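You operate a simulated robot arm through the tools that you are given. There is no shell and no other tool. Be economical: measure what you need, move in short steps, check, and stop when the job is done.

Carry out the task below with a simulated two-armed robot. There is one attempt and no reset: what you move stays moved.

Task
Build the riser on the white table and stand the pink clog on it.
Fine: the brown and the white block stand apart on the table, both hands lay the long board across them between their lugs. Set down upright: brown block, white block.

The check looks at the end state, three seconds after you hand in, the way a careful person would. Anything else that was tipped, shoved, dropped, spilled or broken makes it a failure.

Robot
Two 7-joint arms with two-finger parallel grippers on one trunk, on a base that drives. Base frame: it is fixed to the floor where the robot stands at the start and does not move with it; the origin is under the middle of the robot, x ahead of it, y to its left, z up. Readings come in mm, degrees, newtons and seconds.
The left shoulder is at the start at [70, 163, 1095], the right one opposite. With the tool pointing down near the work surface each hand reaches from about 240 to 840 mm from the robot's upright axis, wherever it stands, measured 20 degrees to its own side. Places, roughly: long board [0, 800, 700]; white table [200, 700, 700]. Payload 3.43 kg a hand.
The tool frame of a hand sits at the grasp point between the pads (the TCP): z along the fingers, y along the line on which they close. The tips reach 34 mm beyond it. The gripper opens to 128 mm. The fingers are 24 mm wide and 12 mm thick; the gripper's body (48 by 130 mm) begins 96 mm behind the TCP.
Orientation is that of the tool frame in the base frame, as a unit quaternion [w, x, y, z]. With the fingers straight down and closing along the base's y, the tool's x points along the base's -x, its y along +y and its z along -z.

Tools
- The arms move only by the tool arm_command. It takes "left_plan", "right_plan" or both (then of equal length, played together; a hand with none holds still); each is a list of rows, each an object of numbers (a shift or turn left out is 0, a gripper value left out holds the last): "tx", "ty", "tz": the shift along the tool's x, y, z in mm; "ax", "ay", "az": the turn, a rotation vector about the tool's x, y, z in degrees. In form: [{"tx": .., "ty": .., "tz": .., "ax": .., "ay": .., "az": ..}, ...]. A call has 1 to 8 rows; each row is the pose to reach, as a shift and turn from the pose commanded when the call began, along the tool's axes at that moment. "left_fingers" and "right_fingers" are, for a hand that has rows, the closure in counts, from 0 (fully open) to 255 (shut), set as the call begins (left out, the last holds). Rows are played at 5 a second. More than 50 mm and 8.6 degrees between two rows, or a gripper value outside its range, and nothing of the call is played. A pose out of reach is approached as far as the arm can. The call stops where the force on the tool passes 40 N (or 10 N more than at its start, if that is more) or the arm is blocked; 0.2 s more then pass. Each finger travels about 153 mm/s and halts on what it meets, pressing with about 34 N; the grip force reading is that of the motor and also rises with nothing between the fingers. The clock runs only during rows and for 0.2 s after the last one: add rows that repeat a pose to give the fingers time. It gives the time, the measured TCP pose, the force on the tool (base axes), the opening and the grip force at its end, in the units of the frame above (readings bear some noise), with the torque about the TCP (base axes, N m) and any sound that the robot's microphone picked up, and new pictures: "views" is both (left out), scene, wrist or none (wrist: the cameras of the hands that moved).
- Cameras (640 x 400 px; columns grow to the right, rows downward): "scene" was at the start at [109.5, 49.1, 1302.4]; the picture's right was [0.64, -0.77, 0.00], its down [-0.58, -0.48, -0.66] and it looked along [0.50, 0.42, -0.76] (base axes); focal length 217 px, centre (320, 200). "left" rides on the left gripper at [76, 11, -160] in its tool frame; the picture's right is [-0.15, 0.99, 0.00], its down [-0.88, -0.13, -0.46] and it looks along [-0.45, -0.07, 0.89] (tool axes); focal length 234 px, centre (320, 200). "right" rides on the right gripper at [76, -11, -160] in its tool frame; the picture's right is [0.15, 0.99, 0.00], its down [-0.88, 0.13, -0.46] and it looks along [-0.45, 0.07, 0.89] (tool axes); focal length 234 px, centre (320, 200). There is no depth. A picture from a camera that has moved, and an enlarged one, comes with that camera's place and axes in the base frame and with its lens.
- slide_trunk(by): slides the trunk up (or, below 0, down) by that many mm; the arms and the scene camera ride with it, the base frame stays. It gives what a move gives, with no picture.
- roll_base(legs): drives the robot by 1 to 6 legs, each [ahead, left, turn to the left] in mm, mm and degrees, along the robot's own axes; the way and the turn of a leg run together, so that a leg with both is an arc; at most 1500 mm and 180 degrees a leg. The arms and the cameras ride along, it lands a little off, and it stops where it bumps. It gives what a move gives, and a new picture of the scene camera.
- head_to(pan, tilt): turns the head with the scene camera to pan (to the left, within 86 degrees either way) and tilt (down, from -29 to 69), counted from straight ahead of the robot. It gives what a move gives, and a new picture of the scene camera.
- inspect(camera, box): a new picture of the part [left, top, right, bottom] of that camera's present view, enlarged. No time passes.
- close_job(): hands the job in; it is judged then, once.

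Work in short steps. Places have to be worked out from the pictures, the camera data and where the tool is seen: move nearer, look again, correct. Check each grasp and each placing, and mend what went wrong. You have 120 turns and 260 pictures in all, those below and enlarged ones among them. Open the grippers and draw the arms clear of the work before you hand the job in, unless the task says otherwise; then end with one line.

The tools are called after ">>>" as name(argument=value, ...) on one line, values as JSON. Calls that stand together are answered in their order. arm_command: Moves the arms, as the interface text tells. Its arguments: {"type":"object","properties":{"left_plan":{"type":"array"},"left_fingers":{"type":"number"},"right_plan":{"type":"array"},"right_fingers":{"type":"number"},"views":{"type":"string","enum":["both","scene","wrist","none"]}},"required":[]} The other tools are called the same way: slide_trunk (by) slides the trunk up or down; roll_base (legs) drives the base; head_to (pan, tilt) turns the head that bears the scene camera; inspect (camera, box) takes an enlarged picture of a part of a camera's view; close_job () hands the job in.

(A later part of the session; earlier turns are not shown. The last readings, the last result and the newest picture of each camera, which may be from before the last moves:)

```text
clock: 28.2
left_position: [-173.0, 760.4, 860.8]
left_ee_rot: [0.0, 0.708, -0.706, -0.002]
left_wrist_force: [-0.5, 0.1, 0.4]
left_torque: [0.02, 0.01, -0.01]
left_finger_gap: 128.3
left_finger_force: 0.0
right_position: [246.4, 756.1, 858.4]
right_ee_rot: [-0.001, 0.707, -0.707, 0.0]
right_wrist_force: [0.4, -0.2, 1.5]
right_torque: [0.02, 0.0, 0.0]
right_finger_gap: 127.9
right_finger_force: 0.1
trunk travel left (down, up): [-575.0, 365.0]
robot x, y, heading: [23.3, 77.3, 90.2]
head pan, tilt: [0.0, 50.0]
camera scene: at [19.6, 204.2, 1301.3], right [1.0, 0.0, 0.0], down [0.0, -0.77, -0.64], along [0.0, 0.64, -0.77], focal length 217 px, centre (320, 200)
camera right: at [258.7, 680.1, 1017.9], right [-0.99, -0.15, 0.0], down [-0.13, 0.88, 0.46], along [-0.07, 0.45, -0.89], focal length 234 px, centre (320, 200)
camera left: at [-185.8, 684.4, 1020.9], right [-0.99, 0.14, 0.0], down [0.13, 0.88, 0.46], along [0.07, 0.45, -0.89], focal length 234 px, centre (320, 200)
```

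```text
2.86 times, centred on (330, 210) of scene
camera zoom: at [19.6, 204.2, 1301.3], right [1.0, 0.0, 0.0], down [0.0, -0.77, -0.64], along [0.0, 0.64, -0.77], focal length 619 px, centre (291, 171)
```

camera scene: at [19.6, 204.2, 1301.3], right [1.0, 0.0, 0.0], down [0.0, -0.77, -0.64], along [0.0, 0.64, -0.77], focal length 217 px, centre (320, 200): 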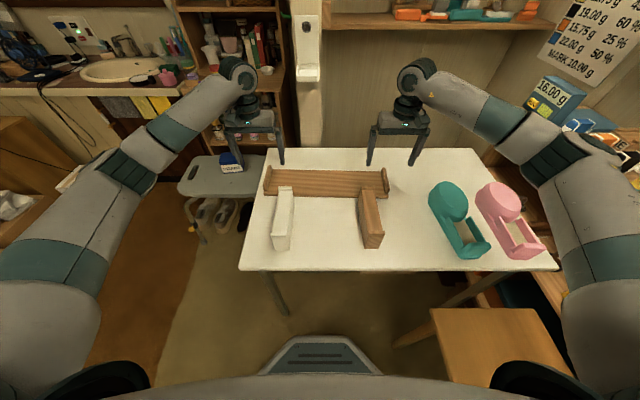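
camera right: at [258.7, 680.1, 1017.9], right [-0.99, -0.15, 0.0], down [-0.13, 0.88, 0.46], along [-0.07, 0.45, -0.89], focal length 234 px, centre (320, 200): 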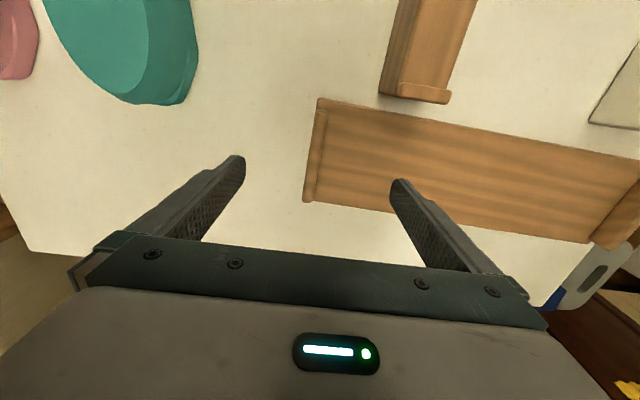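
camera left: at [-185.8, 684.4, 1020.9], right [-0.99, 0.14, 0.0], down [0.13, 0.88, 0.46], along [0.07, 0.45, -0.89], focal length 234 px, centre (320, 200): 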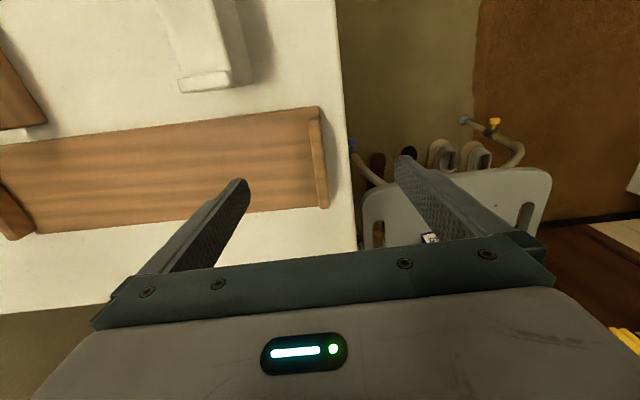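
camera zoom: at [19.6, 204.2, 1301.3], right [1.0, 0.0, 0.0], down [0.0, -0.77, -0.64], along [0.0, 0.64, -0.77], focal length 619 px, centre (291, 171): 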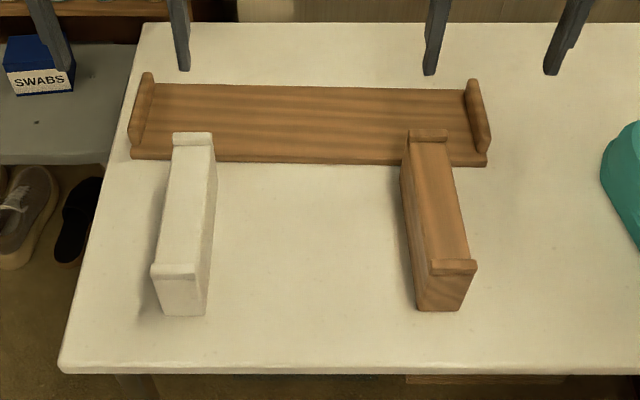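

Cleat centres: left ≈(-171,766), right ≈(253,753), board yawed ≈-1.7°. I align the hands with it and go down to z≈790.

>>> arm_command(left_plan=[{"tx": -5.6, "ty": -1.5, "tz": 35, "az": 1.7}, {"tx": -5.6, "ty": -1.5, "tz": 70, "az": 1.7}, {"tx": -5.6, "ty": -1.5, "tz": 70, "az": 1.7}], right_plan=[{"tx": 3, "ty": -7, "tz": 34, "az": 1.7}, {"tx": 3, "ty": -7, "tz": 68, "az": 1.7}, {"tx": 3, "ty": -7, "tz": 68, "az": 1.7}], views="both")

>>> inspect(camera="scene", box=[230, 120, 410, 230])

```text
clock: 29.1
left_position: [-170.9, 763.4, 789.7]
left_ee_rot: [0.0, -0.698, 0.716, 0.0]
left_wrist_force: [0.5, -0.6, -0.2]
left_torque: [0.06, 0.0, -0.02]
left_finger_gap: 128.0
left_finger_force: 0.0
right_position: [254.0, 754.0, 791.8]
right_ee_rot: [-0.001, -0.697, 0.717, 0.0]
right_wrist_force: [0.0, -0.3, 0.7]
right_torque: [0.02, -0.03, 0.0]
right_finger_gap: 127.9
right_finger_force: 0.0
trunk travel left (down, up): [-575.0, 365.0]
robot x, y, heading: [21.5, 80.0, 90.2]
head pan, tilt: [0.0, 50.0]
camera scene: at [19.8, 205.1, 1301.2], right [1.0, 0.0, 0.0], down [0.0, -0.77, -0.64], along [0.0, 0.64, -0.77], focal length 217 px, centre (320, 200)
camera right: at [263.7, 676.9, 950.4], right [-0.99, -0.12, 0.0], down [-0.11, 0.88, 0.46], along [-0.05, 0.45, -0.89], focal length 234 px, centre (320, 200)
camera left: at [-185.6, 686.7, 949.9], right [-0.98, 0.17, 0.0], down [0.15, 0.88, 0.46], along [0.08, 0.45, -0.89], focal length 234 px, centre (320, 200)
```

scene: 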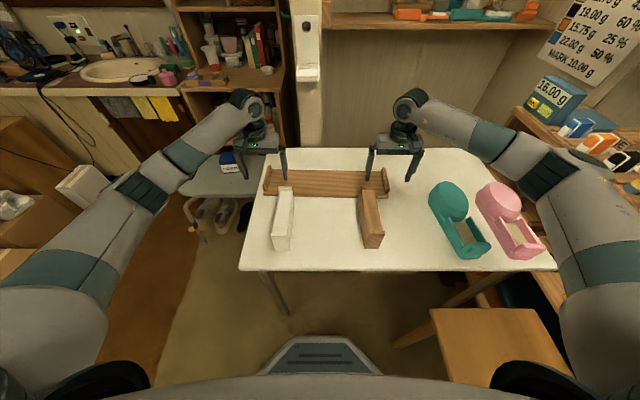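
right: 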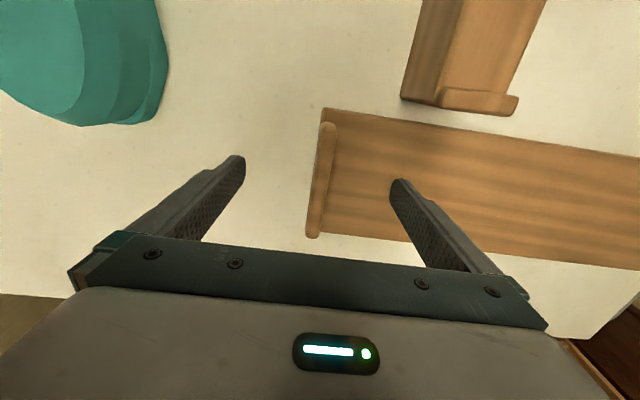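
left: 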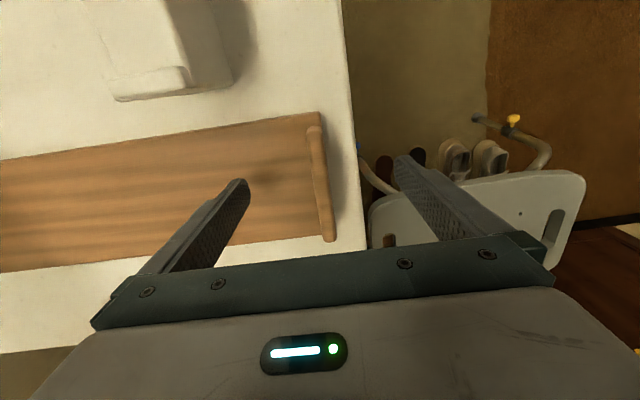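

```text
3.56 times, centred on (320, 175) of scene
camera zoom: at [19.8, 205.1, 1301.2], right [1.0, 0.0, 0.0], down [0.0, -0.77, -0.64], along [0.0, 0.64, -0.77], focal length 770 px, centre (320, 289)
```

zoom: 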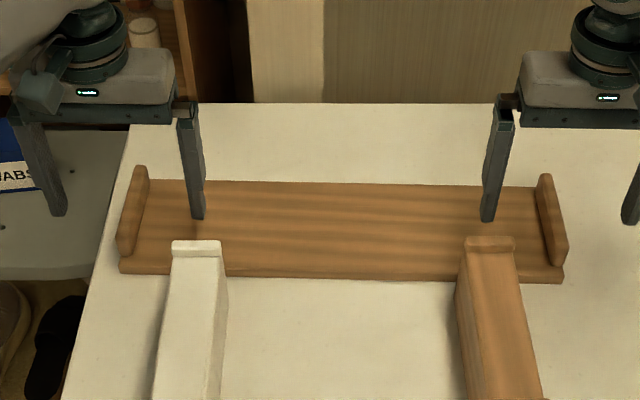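

Hands are aligned with the cleats. I lower the last bit gently (tips to just above the board's top) with a small centring shift.

>>> arm_command(left_plan=[{"tx": -8, "ty": 1, "tz": 6}, {"tx": -8, "ty": 1, "tz": 12}, {"tx": -8, "ty": 1, "tz": 17}, {"tx": -8, "ty": 1, "tz": 17}], right_plan=[{"tx": -5, "ty": -1, "tz": 6}, {"tx": -5, "ty": -1, "tz": 12}, {"tx": -5, "ty": -1, "tz": 18}, {"tx": -5, "ty": -1, "tz": 18}], views="none")

>>> inspect(camera="scene", box=[230, 120, 410, 230])

```text
clock: 30.1
left_position: [-172.7, 772.5, 771.2]
left_ee_rot: [0.0, -0.697, 0.717, 0.0]
left_wrist_force: [0.3, -0.8, 0.3]
left_torque: [0.01, 0.03, 0.0]
left_finger_gap: 128.1
left_finger_force: 0.1
right_position: [257.1, 756.7, 773.2]
right_ee_rot: [0.0, -0.697, 0.717, 0.0]
right_wrist_force: [0.2, 0.7, -0.5]
right_torque: [0.02, 0.02, 0.0]
right_finger_gap: 127.9
right_finger_force: 0.1
trunk travel left (down, up): [-575.0, 365.0]
robot x, y, heading: [17.7, 79.4, 90.2]
head pan, tilt: [0.0, 50.0]
```

```text
3.56 times, centred on (320, 175) of scene
camera zoom: at [19.5, 205.2, 1301.2], right [1.0, 0.0, 0.0], down [0.0, -0.77, -0.64], along [0.0, 0.64, -0.77], focal length 770 px, centre (320, 289)
```

zoom: 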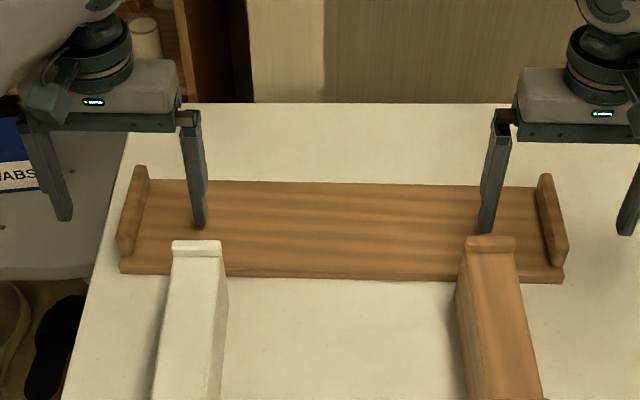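

No contact yet. I go down a few mm more to get a deeper hold.

>>> arm_command(left_plan=[{"tz": 2}, {"tz": 4}, {"tz": 4}], right_plan=[{"tz": 2}, {"tz": 5}, {"tz": 5}], views="none")

>>> arm_command(left_plan=[{"tz": 0}, {"tz": 0}, {"tz": 0}, {"tz": 0}, {"tz": 0}], right_plan=[{"tz": 0}, {"tz": 0}, {"tz": 0}, {"tz": 0}, {"tz": 0}], left_fingers=255, right_fingers=255, views="both")

>>> inspect(camera="scene", box=[230, 120, 410, 230])

```text
clock: 30.9
left_position: [-172.9, 772.4, 767.9]
left_ee_rot: [0.001, -0.698, 0.716, 0.0]
left_wrist_force: [0.2, 1.1, -0.3]
left_torque: [-0.01, 0.0, -0.02]
left_finger_gap: 128.0
left_finger_force: 0.0
right_position: [257.1, 756.0, 768.0]
right_ee_rot: [0.0, -0.697, 0.717, -0.001]
right_wrist_force: [0.1, -0.8, 4.2]
right_torque: [-0.02, 0.29, 0.07]
right_finger_gap: 127.8
right_finger_force: 0.0
trunk travel left (down, up): [-575.0, 365.0]
robot x, y, heading: [22.6, 77.2, 90.0]
head pan, tilt: [0.0, 50.0]
```

```text
clock: 32.0
left_position: [-170.8, 771.9, 768.5]
left_ee_rot: [0.001, -0.697, 0.717, -0.002]
left_wrist_force: [19.1, -2.1, -0.6]
left_torque: [0.03, -0.1, 0.03]
left_finger_gap: 13.6
left_finger_force: 34.0
right_position: [254.3, 755.7, 768.1]
right_ee_rot: [-0.001, -0.698, 0.716, 0.001]
right_wrist_force: [-21.5, 1.9, 4.8]
right_torque: [0.04, 0.09, -0.28]
right_finger_gap: 13.7
right_finger_force: 34.3
trunk travel left (down, up): [-575.0, 365.0]
robot x, y, heading: [21.1, 79.9, 90.0]
head pan, tilt: [0.0, 50.0]
camera scene: at [19.2, 204.9, 1301.2], right [1.0, 0.0, 0.0], down [0.0, -0.77, -0.64], along [0.0, 0.64, -0.77], focal length 217 px, centre (320, 200)
camera right: at [264.1, 679.5, 927.1], right [-0.99, -0.12, 0.0], down [-0.11, 0.88, 0.46], along [-0.06, 0.45, -0.89], focal length 234 px, centre (320, 200)
camera left: at [-185.9, 696.9, 928.7], right [-0.98, 0.18, 0.0], down [0.15, 0.88, 0.46], along [0.08, 0.45, -0.89], focal length 234 px, centre (320, 200)
```

scene: 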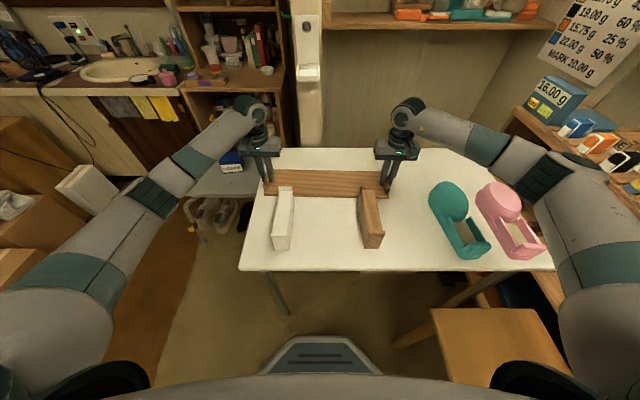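
right: 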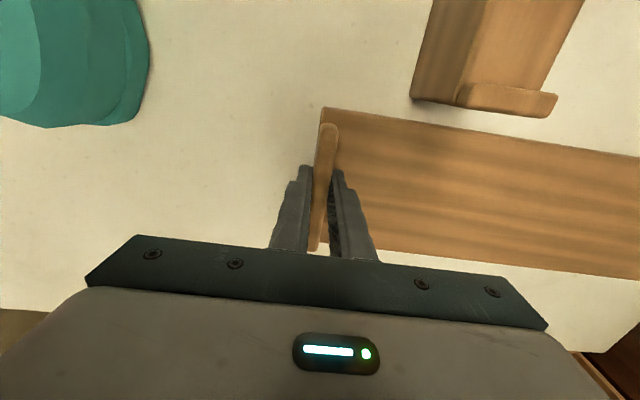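
left: 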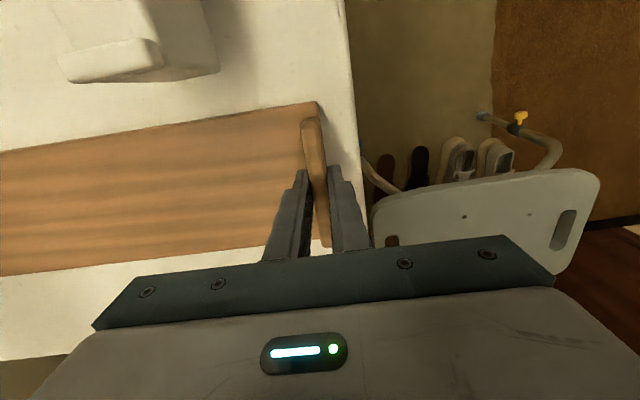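

```text
3.56 times, centred on (320, 175) of scene
camera zoom: at [19.2, 204.9, 1301.2], right [1.0, 0.0, 0.0], down [0.0, -0.77, -0.64], along [0.0, 0.64, -0.77], focal length 770 px, centre (320, 289)
```

zoom: 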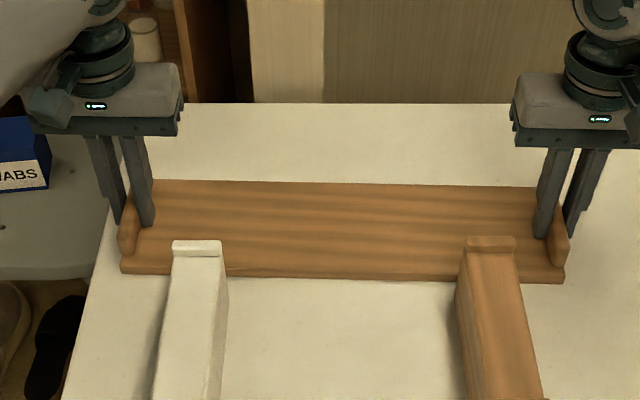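

Both cleats are gripped (13.6 mm). I release the slight stretch and lift the board level, together, by 130 mm.

>>> arm_command(left_plan=[{"ty": -2, "tz": -5}, {"ty": -2, "tz": -25}, {"ty": -2, "tz": -50}, {"ty": -2, "tz": -75}, {"ty": -2, "tz": -100}, {"ty": -2, "tz": -130}, {"ty": -2, "tz": -130}], right_plan=[{"ty": 3, "tz": -5}, {"ty": 3, "tz": -25}, {"ty": 3, "tz": -50}, {"ty": 3, "tz": -75}, {"ty": 3, "tz": -100}, {"ty": 3, "tz": -130}, {"ty": 3, "tz": -130}], views="both")

>>> inspect(camera="scene", box=[220, 120, 420, 260])

```text
clock: 33.6
left_position: [-171.9, 775.2, 895.2]
left_ee_rot: [-0.001, -0.698, 0.716, 0.0]
left_wrist_force: [-4.4, -0.6, -2.9]
left_torque: [-0.31, -0.05, -0.39]
left_finger_gap: 13.7
left_finger_force: 33.6
right_position: [254.1, 757.2, 895.4]
right_ee_rot: [0.0, -0.696, 0.718, -0.001]
right_wrist_force: [4.8, 0.7, -2.6]
right_torque: [0.28, 0.11, -0.04]
right_finger_gap: 13.8
right_finger_force: 33.8
trunk travel left (down, up): [-575.0, 365.0]
robot x, y, heading: [20.2, 80.3, 90.1]
head pan, tilt: [0.0, 50.0]
camera scene: at [19.7, 206.7, 1300.9], right [1.0, 0.0, 0.0], down [0.0, -0.77, -0.64], along [0.0, 0.64, -0.77], focal length 217 px, centre (320, 200)
camera right: at [262.2, 681.5, 1055.3], right [-0.99, -0.12, 0.0], down [-0.11, 0.89, 0.45], along [-0.05, 0.45, -0.89], focal length 234 px, centre (320, 200)
camera left: at [-185.4, 699.6, 1056.9], right [-0.99, 0.17, 0.0], down [0.15, 0.88, 0.45], along [0.08, 0.45, -0.89], focal length 234 px, centre (320, 200)
```

scene: 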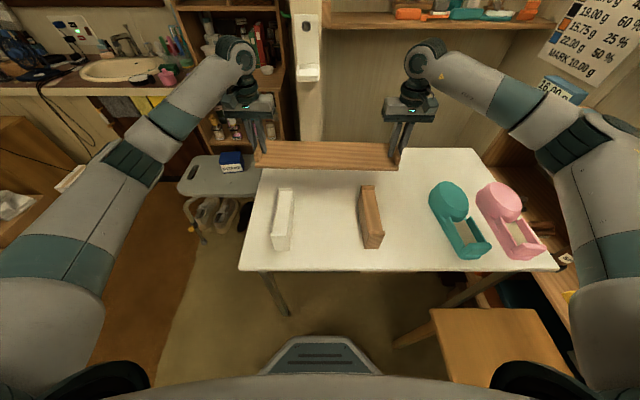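
right: 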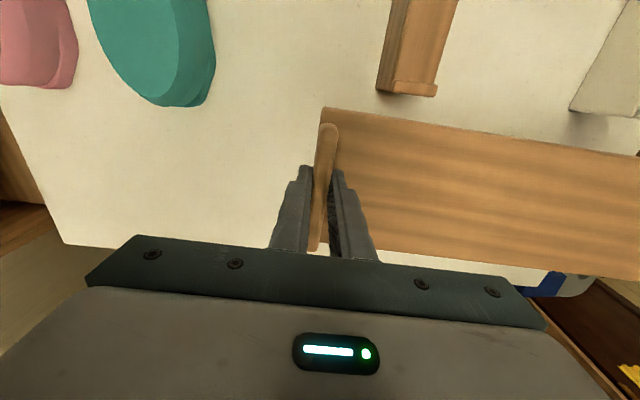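
left: 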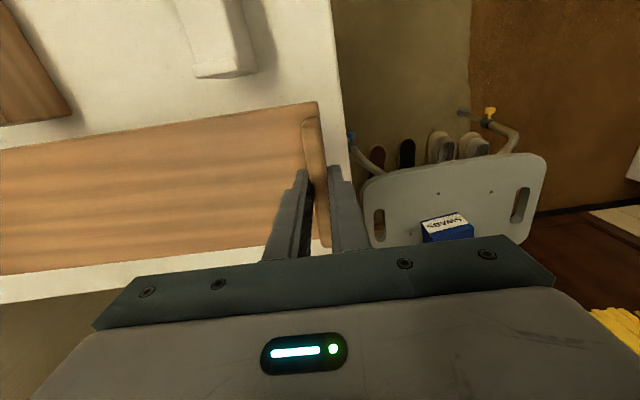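

```text
2.86 times, centred on (320, 190) of scene
camera zoom: at [19.7, 206.7, 1300.9], right [1.0, 0.0, 0.0], down [0.0, -0.77, -0.64], along [0.0, 0.64, -0.77], focal length 619 px, centre (320, 229)
```

zoom: 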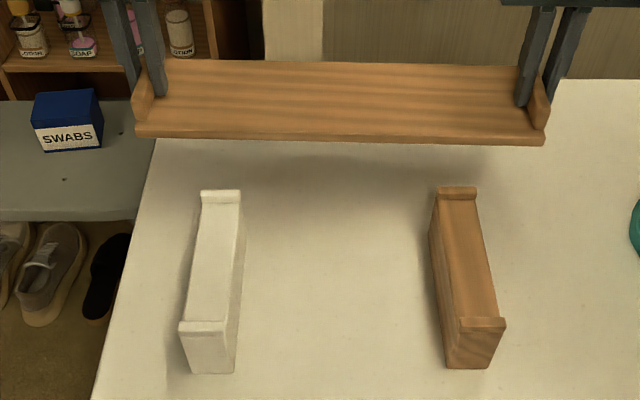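

The board hangs level, carried by both hands. Board centre line: y≈774 left, 761 right; the blocks centre on y≈591 with x=-89 and 171. I carry it over them and straighten the yaw.

>>> arm_command(left_plan=[{"tx": 30, "ty": -0.8, "az": -0.3}, {"tx": 61, "ty": -1.6, "az": -0.6}, {"tx": 92, "ty": -2.4, "az": -0.9}, {"tx": 123, "ty": -3.2, "az": -1.2}, {"tx": 154, "ty": -4, "az": -1.5}, {"tx": 183.9, "ty": -4.7, "az": -1.7}, {"tx": 183.9, "ty": -4.7, "az": -1.7}], right_plan=[{"tx": 28, "ty": -0.7, "az": -0.3}, {"tx": 57, "ty": -1.5, "az": -0.6}, {"tx": 85, "ty": -2.2, "az": -0.9}, {"tx": 114, "ty": -3, "az": -1.2}, {"tx": 143, "ty": -3.7, "az": -1.5}, {"tx": 170.4, "ty": -4.4, "az": -1.7}, {"tx": 170.4, "ty": -4.4, "az": -1.7}], views="both")

>>> inspect(camera="scene", box=[220, 140, 420, 280])

```text
clock: 35.2
left_position: [-171.6, 590.8, 897.4]
left_ee_rot: [0.001, 0.709, -0.705, -0.001]
left_wrist_force: [-21.7, -0.5, -1.6]
left_torque: [-0.29, -0.05, -0.3]
left_finger_gap: 13.8
left_finger_force: 33.6
right_position: [254.4, 585.6, 896.9]
right_ee_rot: [-0.001, 0.707, -0.707, 0.002]
right_wrist_force: [21.9, -0.2, -2.5]
right_torque: [0.22, -0.35, 0.07]
right_finger_gap: 13.9
right_finger_force: 33.7
trunk travel left (down, up): [-575.0, 365.0]
robot x, y, heading: [19.4, 77.5, 90.1]
head pan, tilt: [0.0, 50.0]
camera scene: at [19.7, 206.6, 1301.0], right [1.0, 0.0, 0.0], down [0.0, -0.77, -0.64], along [0.0, 0.64, -0.77], focal length 217 px, centre (320, 200)
camera right: at [265.2, 510.4, 1056.5], right [-0.99, -0.15, 0.0], down [-0.13, 0.88, 0.45], along [-0.06, 0.45, -0.89], focal length 234 px, centre (320, 200)
camera left: at [-182.5, 514.5, 1057.2], right [-0.99, 0.14, 0.0], down [0.13, 0.88, 0.45], along [0.06, 0.45, -0.89], focal length 234 px, centre (320, 200)
```

scene: 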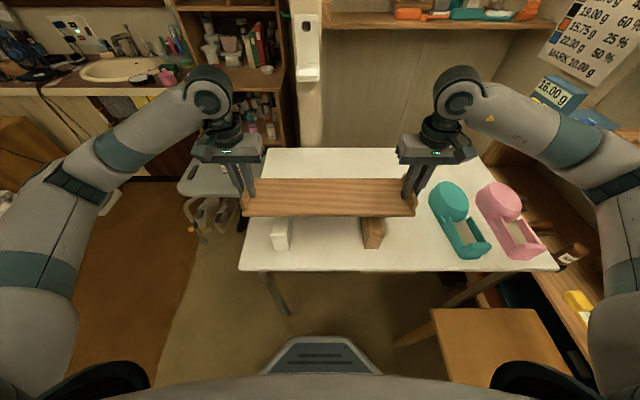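
right: 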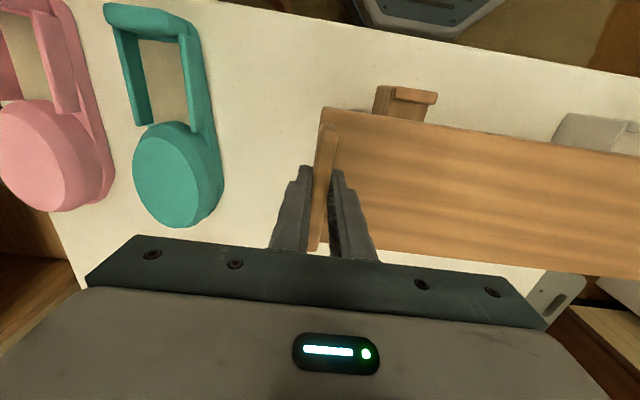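
left: 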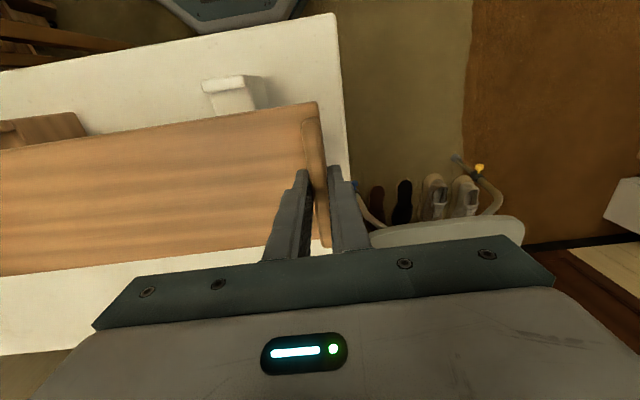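

```text
2.86 times, centred on (320, 210) of scene
camera zoom: at [19.7, 206.6, 1301.0], right [1.0, 0.0, 0.0], down [0.0, -0.77, -0.64], along [0.0, 0.64, -0.77], focal length 619 px, centre (320, 171)
```

zoom: 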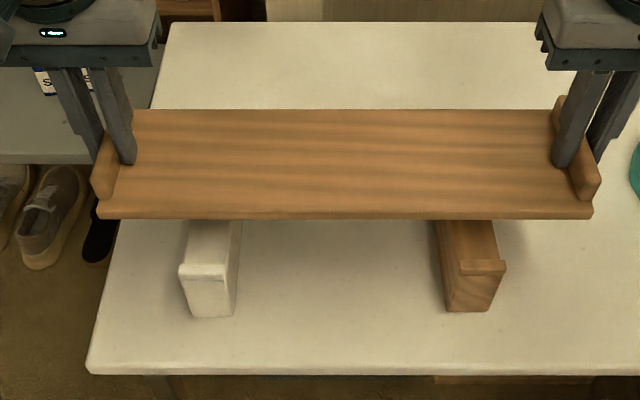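

Well centred between the lugs. I relax the squeeze slightly, and lower towards the blocks.

>>> arm_command(left_plan=[{"ty": 1}, {"ty": 1, "tz": 12}, {"ty": 1, "tz": 24}, {"ty": 1, "tz": 34}, {"ty": 1, "tz": 34}], right_plan=[{"ty": -1}, {"ty": -1, "tz": 12}, {"ty": -1, "tz": 24}, {"ty": -1, "tz": 34}, {"ty": -1, "tz": 34}], views="scene")

>>> inspect(camera="scene", box=[220, 140, 420, 280])

>>> inspect(camera="right", box=[260, 60, 640, 290])

>>> inspect(camera="left", box=[0, 60, 380, 290])

```text
clock: 36.5
left_position: [-172.5, 588.8, 862.9]
left_ee_rot: [-0.001, 0.708, -0.707, 0.0]
left_wrist_force: [-8.0, -0.3, -2.0]
left_torque: [0.52, 0.32, -0.15]
left_finger_gap: 13.6
left_finger_force: 34.0
right_position: [253.7, 584.5, 863.1]
right_ee_rot: [0.0, 0.707, -0.707, 0.0]
right_wrist_force: [8.7, 0.5, -2.3]
right_torque: [-0.48, -0.18, -0.16]
right_finger_gap: 13.5
right_finger_force: 34.1
trunk travel left (down, up): [-575.0, 365.0]
robot x, y, heading: [19.9, 75.7, 90.1]
head pan, tilt: [0.0, 50.0]
camera scene: at [19.6, 205.6, 1301.1], right [1.0, 0.0, 0.0], down [0.0, -0.77, -0.64], along [0.0, 0.64, -0.77], focal length 217 px, centre (320, 200)
```

scene: 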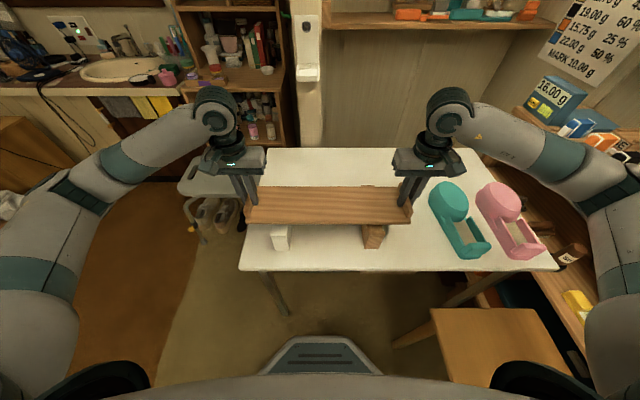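

```text
2.86 times, centred on (320, 210) of scene
camera zoom: at [19.6, 205.6, 1301.1], right [1.0, 0.0, 0.0], down [0.0, -0.77, -0.64], along [0.0, 0.64, -0.77], focal length 619 px, centre (320, 171)
```

zoom: 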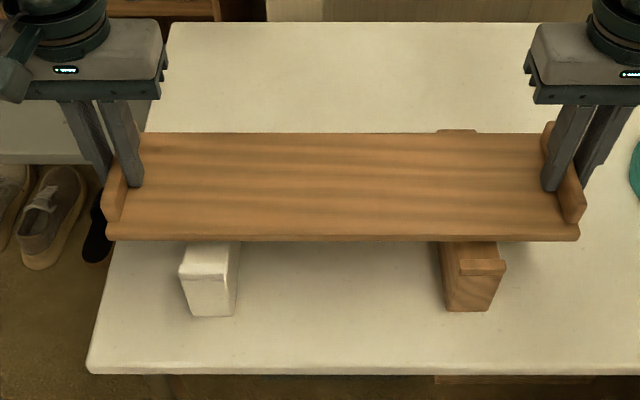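

```text
1.68 times, centred on (450, 175) of right
camera zoom: at [265.2, 509.1, 1022.1], right [-0.99, -0.15, 0.0], down [-0.13, 0.88, 0.46], along [-0.07, 0.45, -0.89], focal length 394 px, centre (101, 242)
```

zoom: 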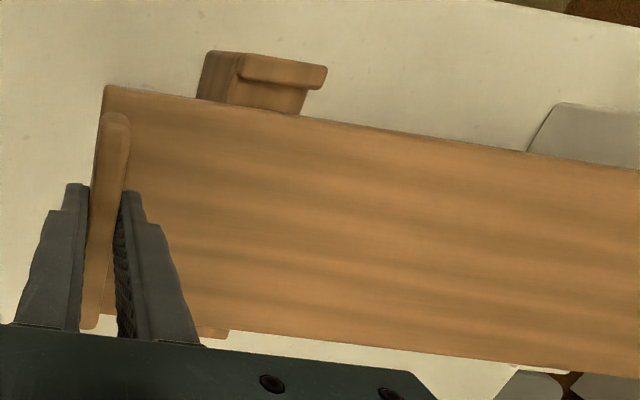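

```text
1.68 times, centred on (190, 175) of left
camera zoom: at [-184.1, 513.3, 1023.7], right [-0.99, 0.14, 0.0], down [0.13, 0.88, 0.46], along [0.07, 0.45, -0.89], focal length 394 px, centre (539, 242)
```

zoom: 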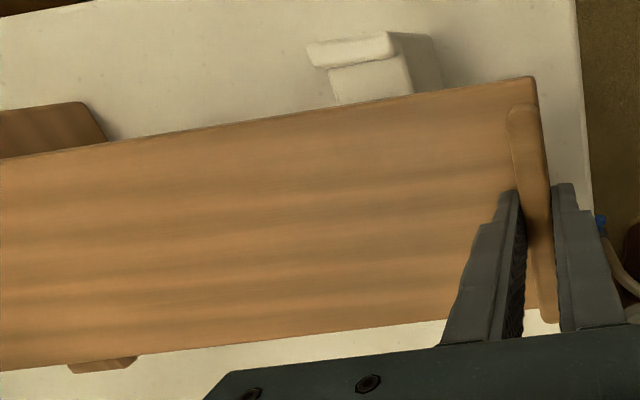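

Board sits between the lugs in plan with ~12 mm clearance each side. I lower in small steps until contact.

>>> arm_command(left_plan=[{"tz": 4}, {"tz": 8}, {"tz": 12}, {"tz": 16}, {"tz": 16}], right_plan=[{"tz": 4}, {"tz": 8}, {"tz": 12}, {"tz": 16}, {"tz": 16}], views="none")

>>> inspect(camera="scene", box=[240, 160, 420, 270])

>>> inspect(camera="right", box=[260, 60, 640, 290])

```text
clock: 37.6
left_position: [-170.6, 589.7, 847.3]
left_ee_rot: [0.0, 0.707, -0.707, 0.0]
left_wrist_force: [4.1, -0.3, -2.9]
left_torque: [-0.15, 0.1, -0.08]
left_finger_gap: 13.6
left_finger_force: 34.3
right_position: [253.2, 585.4, 848.2]
right_ee_rot: [0.0, 0.708, -0.706, 0.0]
right_wrist_force: [-4.1, 0.4, -2.2]
right_torque: [0.1, 0.0, -0.12]
right_finger_gap: 13.9
right_finger_force: 34.7
trunk travel left (down, up): [-575.0, 365.0]
robot x, y, heading: [17.8, 80.9, 90.1]
head pan, tilt: [0.0, 50.0]
```

```text
3.56 times, centred on (330, 215) of scene
camera zoom: at [19.6, 205.7, 1301.1], right [1.0, 0.0, 0.0], down [0.0, -0.77, -0.64], along [0.0, 0.64, -0.77], focal length 770 px, centre (284, 147)
```

zoom: 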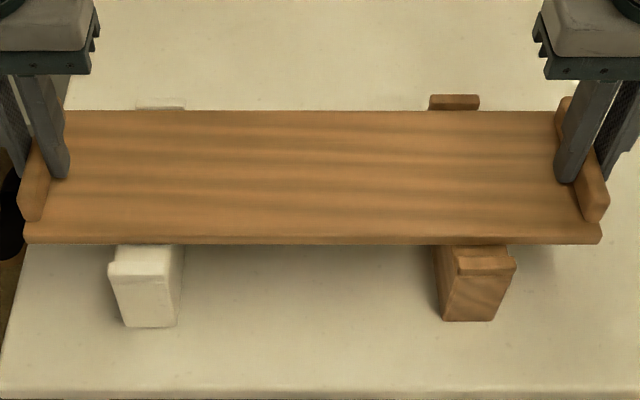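

```text
1.68 times, centred on (450, 175) of right
camera zoom: at [265.5, 509.5, 1006.8], right [-0.99, -0.15, 0.0], down [-0.13, 0.88, 0.46], along [-0.07, 0.45, -0.89], focal length 394 px, centre (101, 242)
```

zoom: 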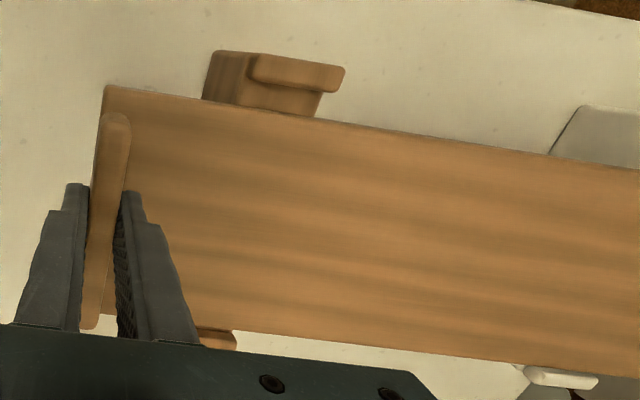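

Front and back lugs are visible outside the board on both sides. I continue down gently.

>>> arm_command(left_plan=[{"tz": 3}, {"tz": 6}, {"tz": 9}, {"tz": 9}], right_plan=[{"tz": 3}, {"tz": 6}, {"tz": 9}, {"tz": 9}], views="none")

>>> inspect(camera="scene", box=[240, 160, 420, 270])

```text
clock: 38.8
left_position: [-172.8, 588.3, 842.5]
left_ee_rot: [-0.004, 0.708, -0.706, -0.002]
left_wrist_force: [-1.6, -2.2, 19.3]
left_torque: [-1.25, 0.46, -0.23]
left_finger_gap: 13.5
left_finger_force: 34.2
right_position: [254.4, 585.0, 842.6]
right_ee_rot: [-0.004, 0.708, -0.706, -0.004]
right_wrist_force: [-1.1, -2.3, 17.2]
right_torque: [-1.35, -0.31, 0.06]
right_finger_gap: 13.5
right_finger_force: 34.3
trunk travel left (down, up): [-575.0, 365.0]
robot x, y, heading: [19.0, 81.9, 90.2]
head pan, tilt: [0.0, 50.0]
stopped in row 4 (right hand): the force on the tool passed its limit (the readings are from after the stop); the commanded pose is now the measured one
```

```text
3.56 times, centred on (330, 215) of scene
camera zoom: at [19.5, 201.9, 1301.2], right [1.0, 0.0, 0.0], down [0.0, -0.76, -0.65], along [0.0, 0.65, -0.76], focal length 770 px, centre (284, 147)
```

zoom: 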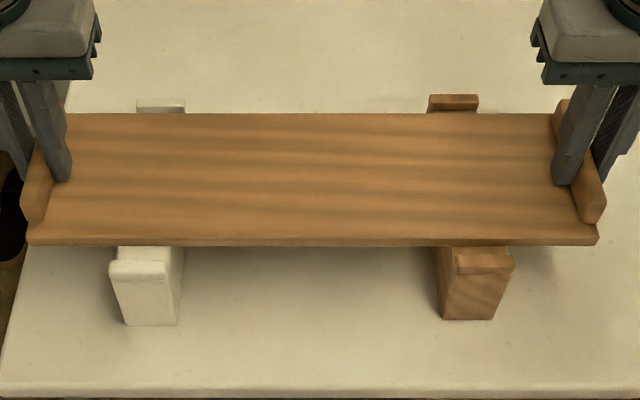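

Contact at z≈842 on both, matching the block tops. I ease up 2 mm, then open the hands just enough.

>>> arm_command(left_plan=[{"tz": -1}, {"tz": -2}, {"tz": -2}], right_plan=[{"tz": -1}, {"tz": -2}, {"tz": -2}], views="none")

>>> inspect(camera="scene", box=[240, 160, 420, 270])

```text
clock: 39.6
left_position: [-171.0, 589.8, 843.0]
left_ee_rot: [-0.003, 0.709, -0.706, -0.002]
left_wrist_force: [-4.5, -5.0, 10.7]
left_torque: [0.27, 0.23, -0.5]
left_finger_gap: 13.6
left_finger_force: 34.1
right_position: [254.5, 585.7, 843.4]
right_ee_rot: [-0.003, 0.707, -0.707, -0.004]
right_wrist_force: [3.2, -1.8, 8.0]
right_torque: [0.33, -0.21, 0.09]
right_finger_gap: 13.5
right_finger_force: 33.7
trunk travel left (down, up): [-575.0, 365.0]
robot x, y, heading: [22.7, 78.5, 90.1]
head pan, tilt: [0.0, 50.0]
```

```text
3.56 times, centred on (330, 215) of scene
camera zoom: at [19.6, 203.2, 1301.2], right [1.0, 0.0, 0.0], down [0.0, -0.76, -0.64], along [0.0, 0.64, -0.76], focal length 770 px, centre (284, 147)
```

zoom: 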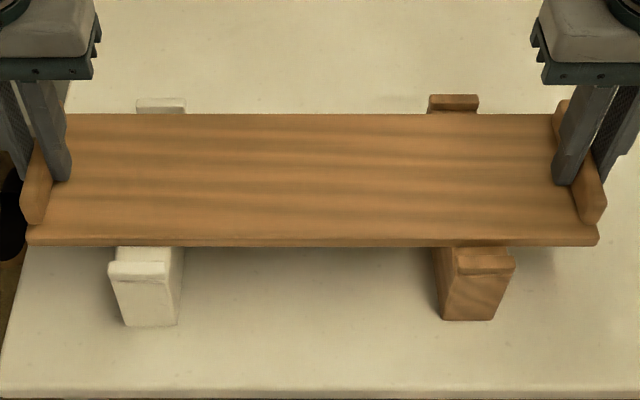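

>>> arm_command(left_plan=[{"tz": -2}, {"tz": -2}], right_plan=[{"tz": -1.5}, {"tz": -1.5}], views="none")

>>> arm_command(left_plan=[{"tz": 0}, {"tz": 0}, {"tz": 0}], right_plan=[{"tz": 0}, {"tz": 0}, {"tz": 0}], left_fingers=170, right_fingers=170, views="none")

>>> arm_command(left_plan=[{"tz": -20}, {"tz": -60}, {"tz": -100}, {"tz": -140}, {"tz": -140}], right_plan=[{"tz": -20}, {"tz": -60}, {"tz": -100}, {"tz": -140}, {"tz": -140}], views="both")

>>> inspect(camera="scene", box=[240, 160, 420, 270])

```text
clock: 40.2
left_position: [-173.1, 590.7, 843.5]
left_ee_rot: [-0.003, 0.709, -0.705, -0.001]
left_wrist_force: [-3.7, -0.3, -2.8]
left_torque: [0.0, 0.37, -0.42]
left_finger_gap: 13.5
left_finger_force: 34.3
right_position: [255.1, 588.0, 842.4]
right_ee_rot: [-0.002, 0.707, -0.707, -0.002]
right_wrist_force: [2.9, 1.7, -1.3]
right_torque: [-0.05, -0.07, -0.07]
right_finger_gap: 13.9
right_finger_force: 33.9
trunk travel left (down, up): [-575.0, 365.0]
robot x, y, heading: [16.9, 80.7, 90.1]
head pan, tilt: [0.0, 50.0]
```

```text
clock: 41.0
left_position: [-172.2, 589.9, 844.8]
left_ee_rot: [-0.003, 0.709, -0.706, -0.001]
left_wrist_force: [0.1, -0.3, -0.4]
left_torque: [0.0, 0.01, 0.03]
left_finger_gap: 42.6
left_finger_force: 0.0
right_position: [254.4, 587.0, 844.5]
right_ee_rot: [-0.001, 0.708, -0.706, -0.002]
right_wrist_force: [-0.6, 0.0, -0.9]
right_torque: [-0.01, -0.02, -0.03]
right_finger_gap: 42.7
right_finger_force: 0.1
trunk travel left (down, up): [-575.0, 365.0]
robot x, y, heading: [19.1, 82.3, 90.2]
head pan, tilt: [0.0, 50.0]
```

```text
clock: 42.2
left_position: [-172.3, 588.4, 985.6]
left_ee_rot: [-0.001, 0.709, -0.705, -0.001]
left_wrist_force: [0.0, 0.1, -0.1]
left_torque: [-0.02, -0.02, 0.0]
left_finger_gap: 42.5
left_finger_force: 0.1
right_position: [255.7, 586.8, 984.7]
right_ee_rot: [-0.002, 0.707, -0.707, -0.002]
right_wrist_force: [-0.1, -0.6, -1.0]
right_torque: [0.0, 0.0, -0.03]
right_finger_gap: 42.3
right_finger_force: 0.0
trunk travel left (down, up): [-575.0, 365.0]
robot x, y, heading: [20.6, 79.6, 90.0]
head pan, tilt: [0.0, 50.0]
camera scene: at [19.8, 206.6, 1301.0], right [1.0, 0.0, 0.0], down [0.0, -0.77, -0.64], along [0.0, 0.64, -0.77], focal length 217 px, centre (320, 200)
camera right: at [266.8, 511.4, 1143.1], right [-0.99, -0.15, 0.0], down [-0.13, 0.88, 0.46], along [-0.07, 0.45, -0.89], focal length 234 px, centre (320, 200)
camera left: at [-183.5, 512.0, 1144.7], right [-0.99, 0.14, 0.0], down [0.13, 0.88, 0.46], along [0.07, 0.46, -0.89], focal length 234 px, centre (320, 200)
```

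scene: 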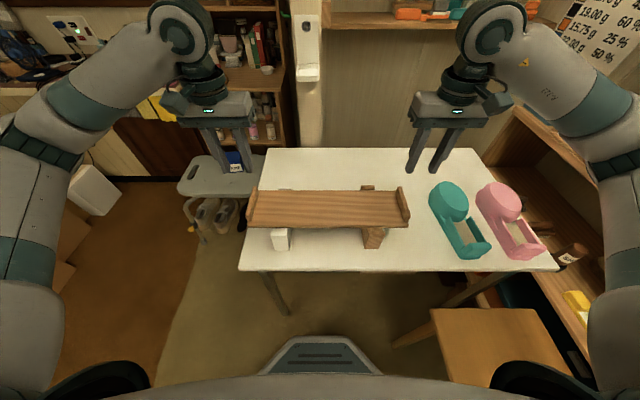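
right: 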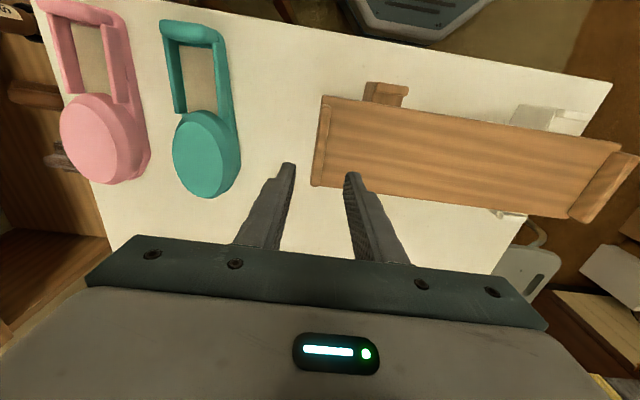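
left: 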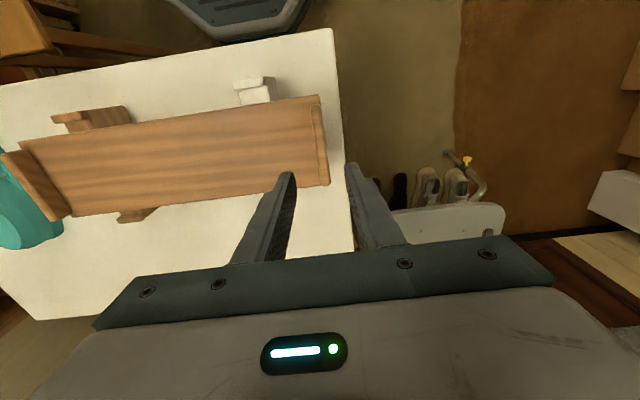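

```text
3.56 times, centred on (330, 215) of scene
camera zoom: at [19.8, 206.6, 1301.0], right [1.0, 0.0, 0.0], down [0.0, -0.77, -0.64], along [0.0, 0.64, -0.77], focal length 770 px, centre (284, 147)
```

zoom: 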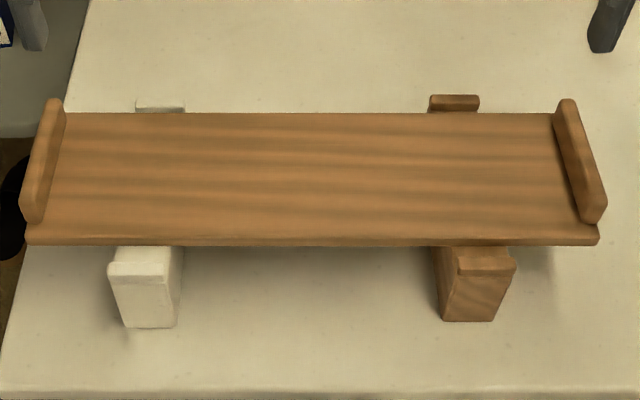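

The riser stands: board on both blocks, between the lugs. Now I examine the pink clog.

>>> inspect(camera="scene", box=[420, 170, 560, 275])

>>> inspect(camera="right", box=[20, 0, 260, 210])

```text
3.81 times, centred on (490, 222) of scene
camera zoom: at [19.8, 206.6, 1301.0], right [1.0, 0.0, 0.0], down [0.0, -0.77, -0.64], along [0.0, 0.64, -0.77], focal length 825 px, centre (-328, 114)
```

zoom: 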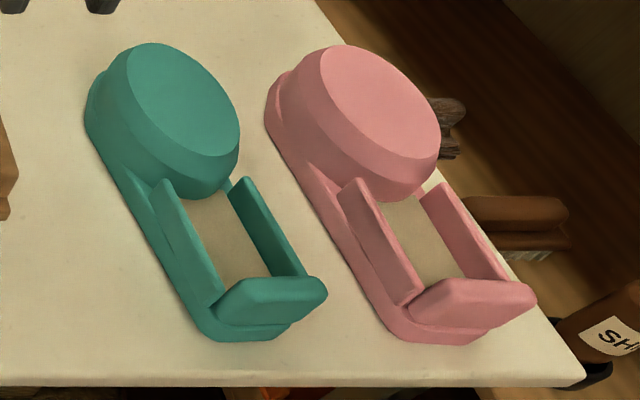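

```text
1.90 times, centred on (140, 105) of right
camera zoom: at [266.8, 511.4, 1143.1], right [-0.99, -0.15, 0.0], down [-0.13, 0.88, 0.46], along [-0.07, 0.45, -0.89], focal length 446 px, centre (663, 381)
```

zoom: 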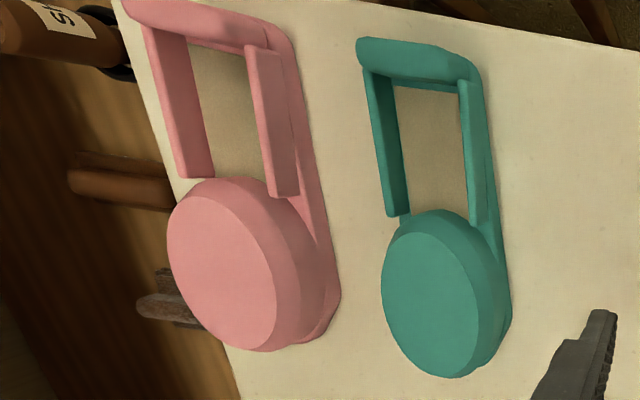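

The clog's toe drum tops at z≈800, centred ≈(585,634), axis ~6° off +y. I send the left hand clear and bring the right hand, open, over the toe.

>>> arm_command(left_plan=[{"tx": 8, "ty": 20}, {"tx": 16, "ty": 40}, {"tx": 24, "ty": 60}, {"tx": 32, "ty": 80}, {"tx": 40, "ty": 100}, {"tx": 48, "ty": 120}, {"tx": 56, "ty": 140}, {"tx": 60, "ty": 150}], right_plan=[{"tx": -6, "ty": -42, "az": -1}, {"tx": -12, "ty": -84, "az": -2}, {"tx": -18, "ty": -126, "az": -3}, {"tx": -24, "ty": -168, "az": -4}, {"tx": -30, "ty": -210, "az": -5}, {"tx": -36, "ty": -252, "tz": 5, "az": -6}, {"tx": -42, "ty": -294, "tz": 25, "az": -6}, {"tx": -47, "ty": -329, "tz": 50, "az": -6}], right_fingers=0, views="both")

>>> inspect(camera="right", box=[150, 0, 450, 270])

```text
clock: 44.0
left_position: [-320.3, 528.6, 982.3]
left_ee_rot: [-0.002, 0.708, -0.706, -0.001]
left_wrist_force: [-0.5, -0.3, 0.7]
left_torque: [0.02, 0.04, -0.03]
left_finger_gap: 42.5
left_finger_force: 0.0
right_position: [583.9, 632.6, 932.9]
right_ee_rot: [-0.002, 0.744, -0.668, -0.004]
right_wrist_force: [-0.2, 0.2, -0.4]
right_torque: [0.0, 0.05, 0.01]
right_finger_gap: 128.1
right_finger_force: 0.1
trunk travel left (down, up): [-575.0, 365.0]
robot x, y, heading: [17.5, 82.1, 90.1]
head pan, tilt: [0.0, 50.0]
camera scene: at [20.5, 205.7, 1301.2], right [1.0, 0.0, 0.0], down [0.0, -0.77, -0.64], along [0.0, 0.64, -0.77], focal length 217 px, centre (320, 200)
camera right: at [603.6, 557.8, 1092.3], right [-0.97, -0.25, 0.0], down [-0.22, 0.86, 0.46], along [-0.12, 0.45, -0.89], focal length 234 px, centre (320, 200)
camera left: at [-332.9, 452.0, 1144.0], right [-0.99, 0.14, 0.0], down [0.13, 0.88, 0.46], along [0.07, 0.46, -0.89], focal length 234 px, centre (320, 200)
```

scene: 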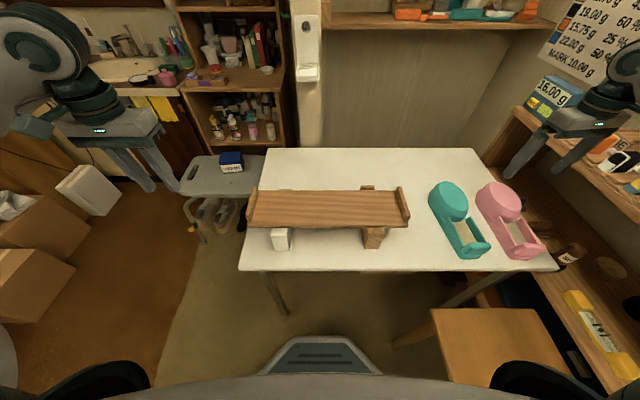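
right: 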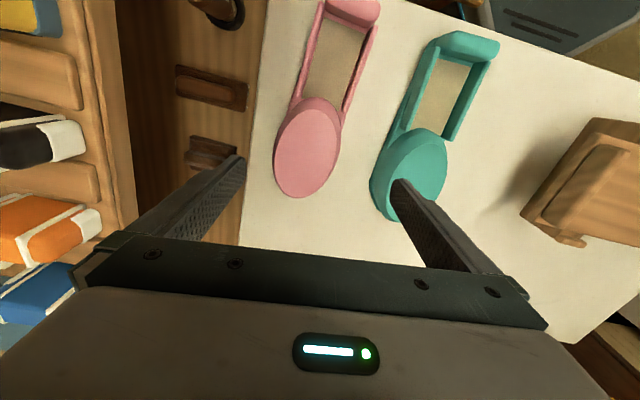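
left: 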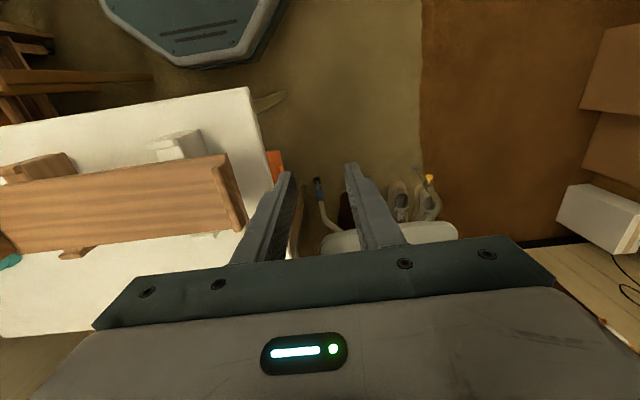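

```text
1.48 times, centred on (300, 135) of right
camera zoom: at [603.6, 557.8, 1092.3], right [-0.97, -0.25, 0.0], down [-0.22, 0.86, 0.46], along [-0.12, 0.45, -0.89], focal length 347 px, centre (350, 296)
```

zoom: 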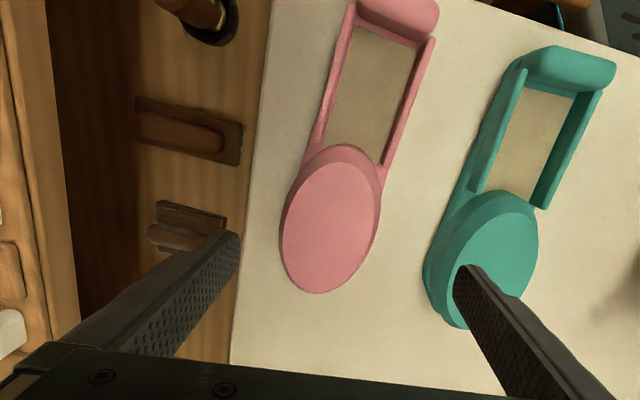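

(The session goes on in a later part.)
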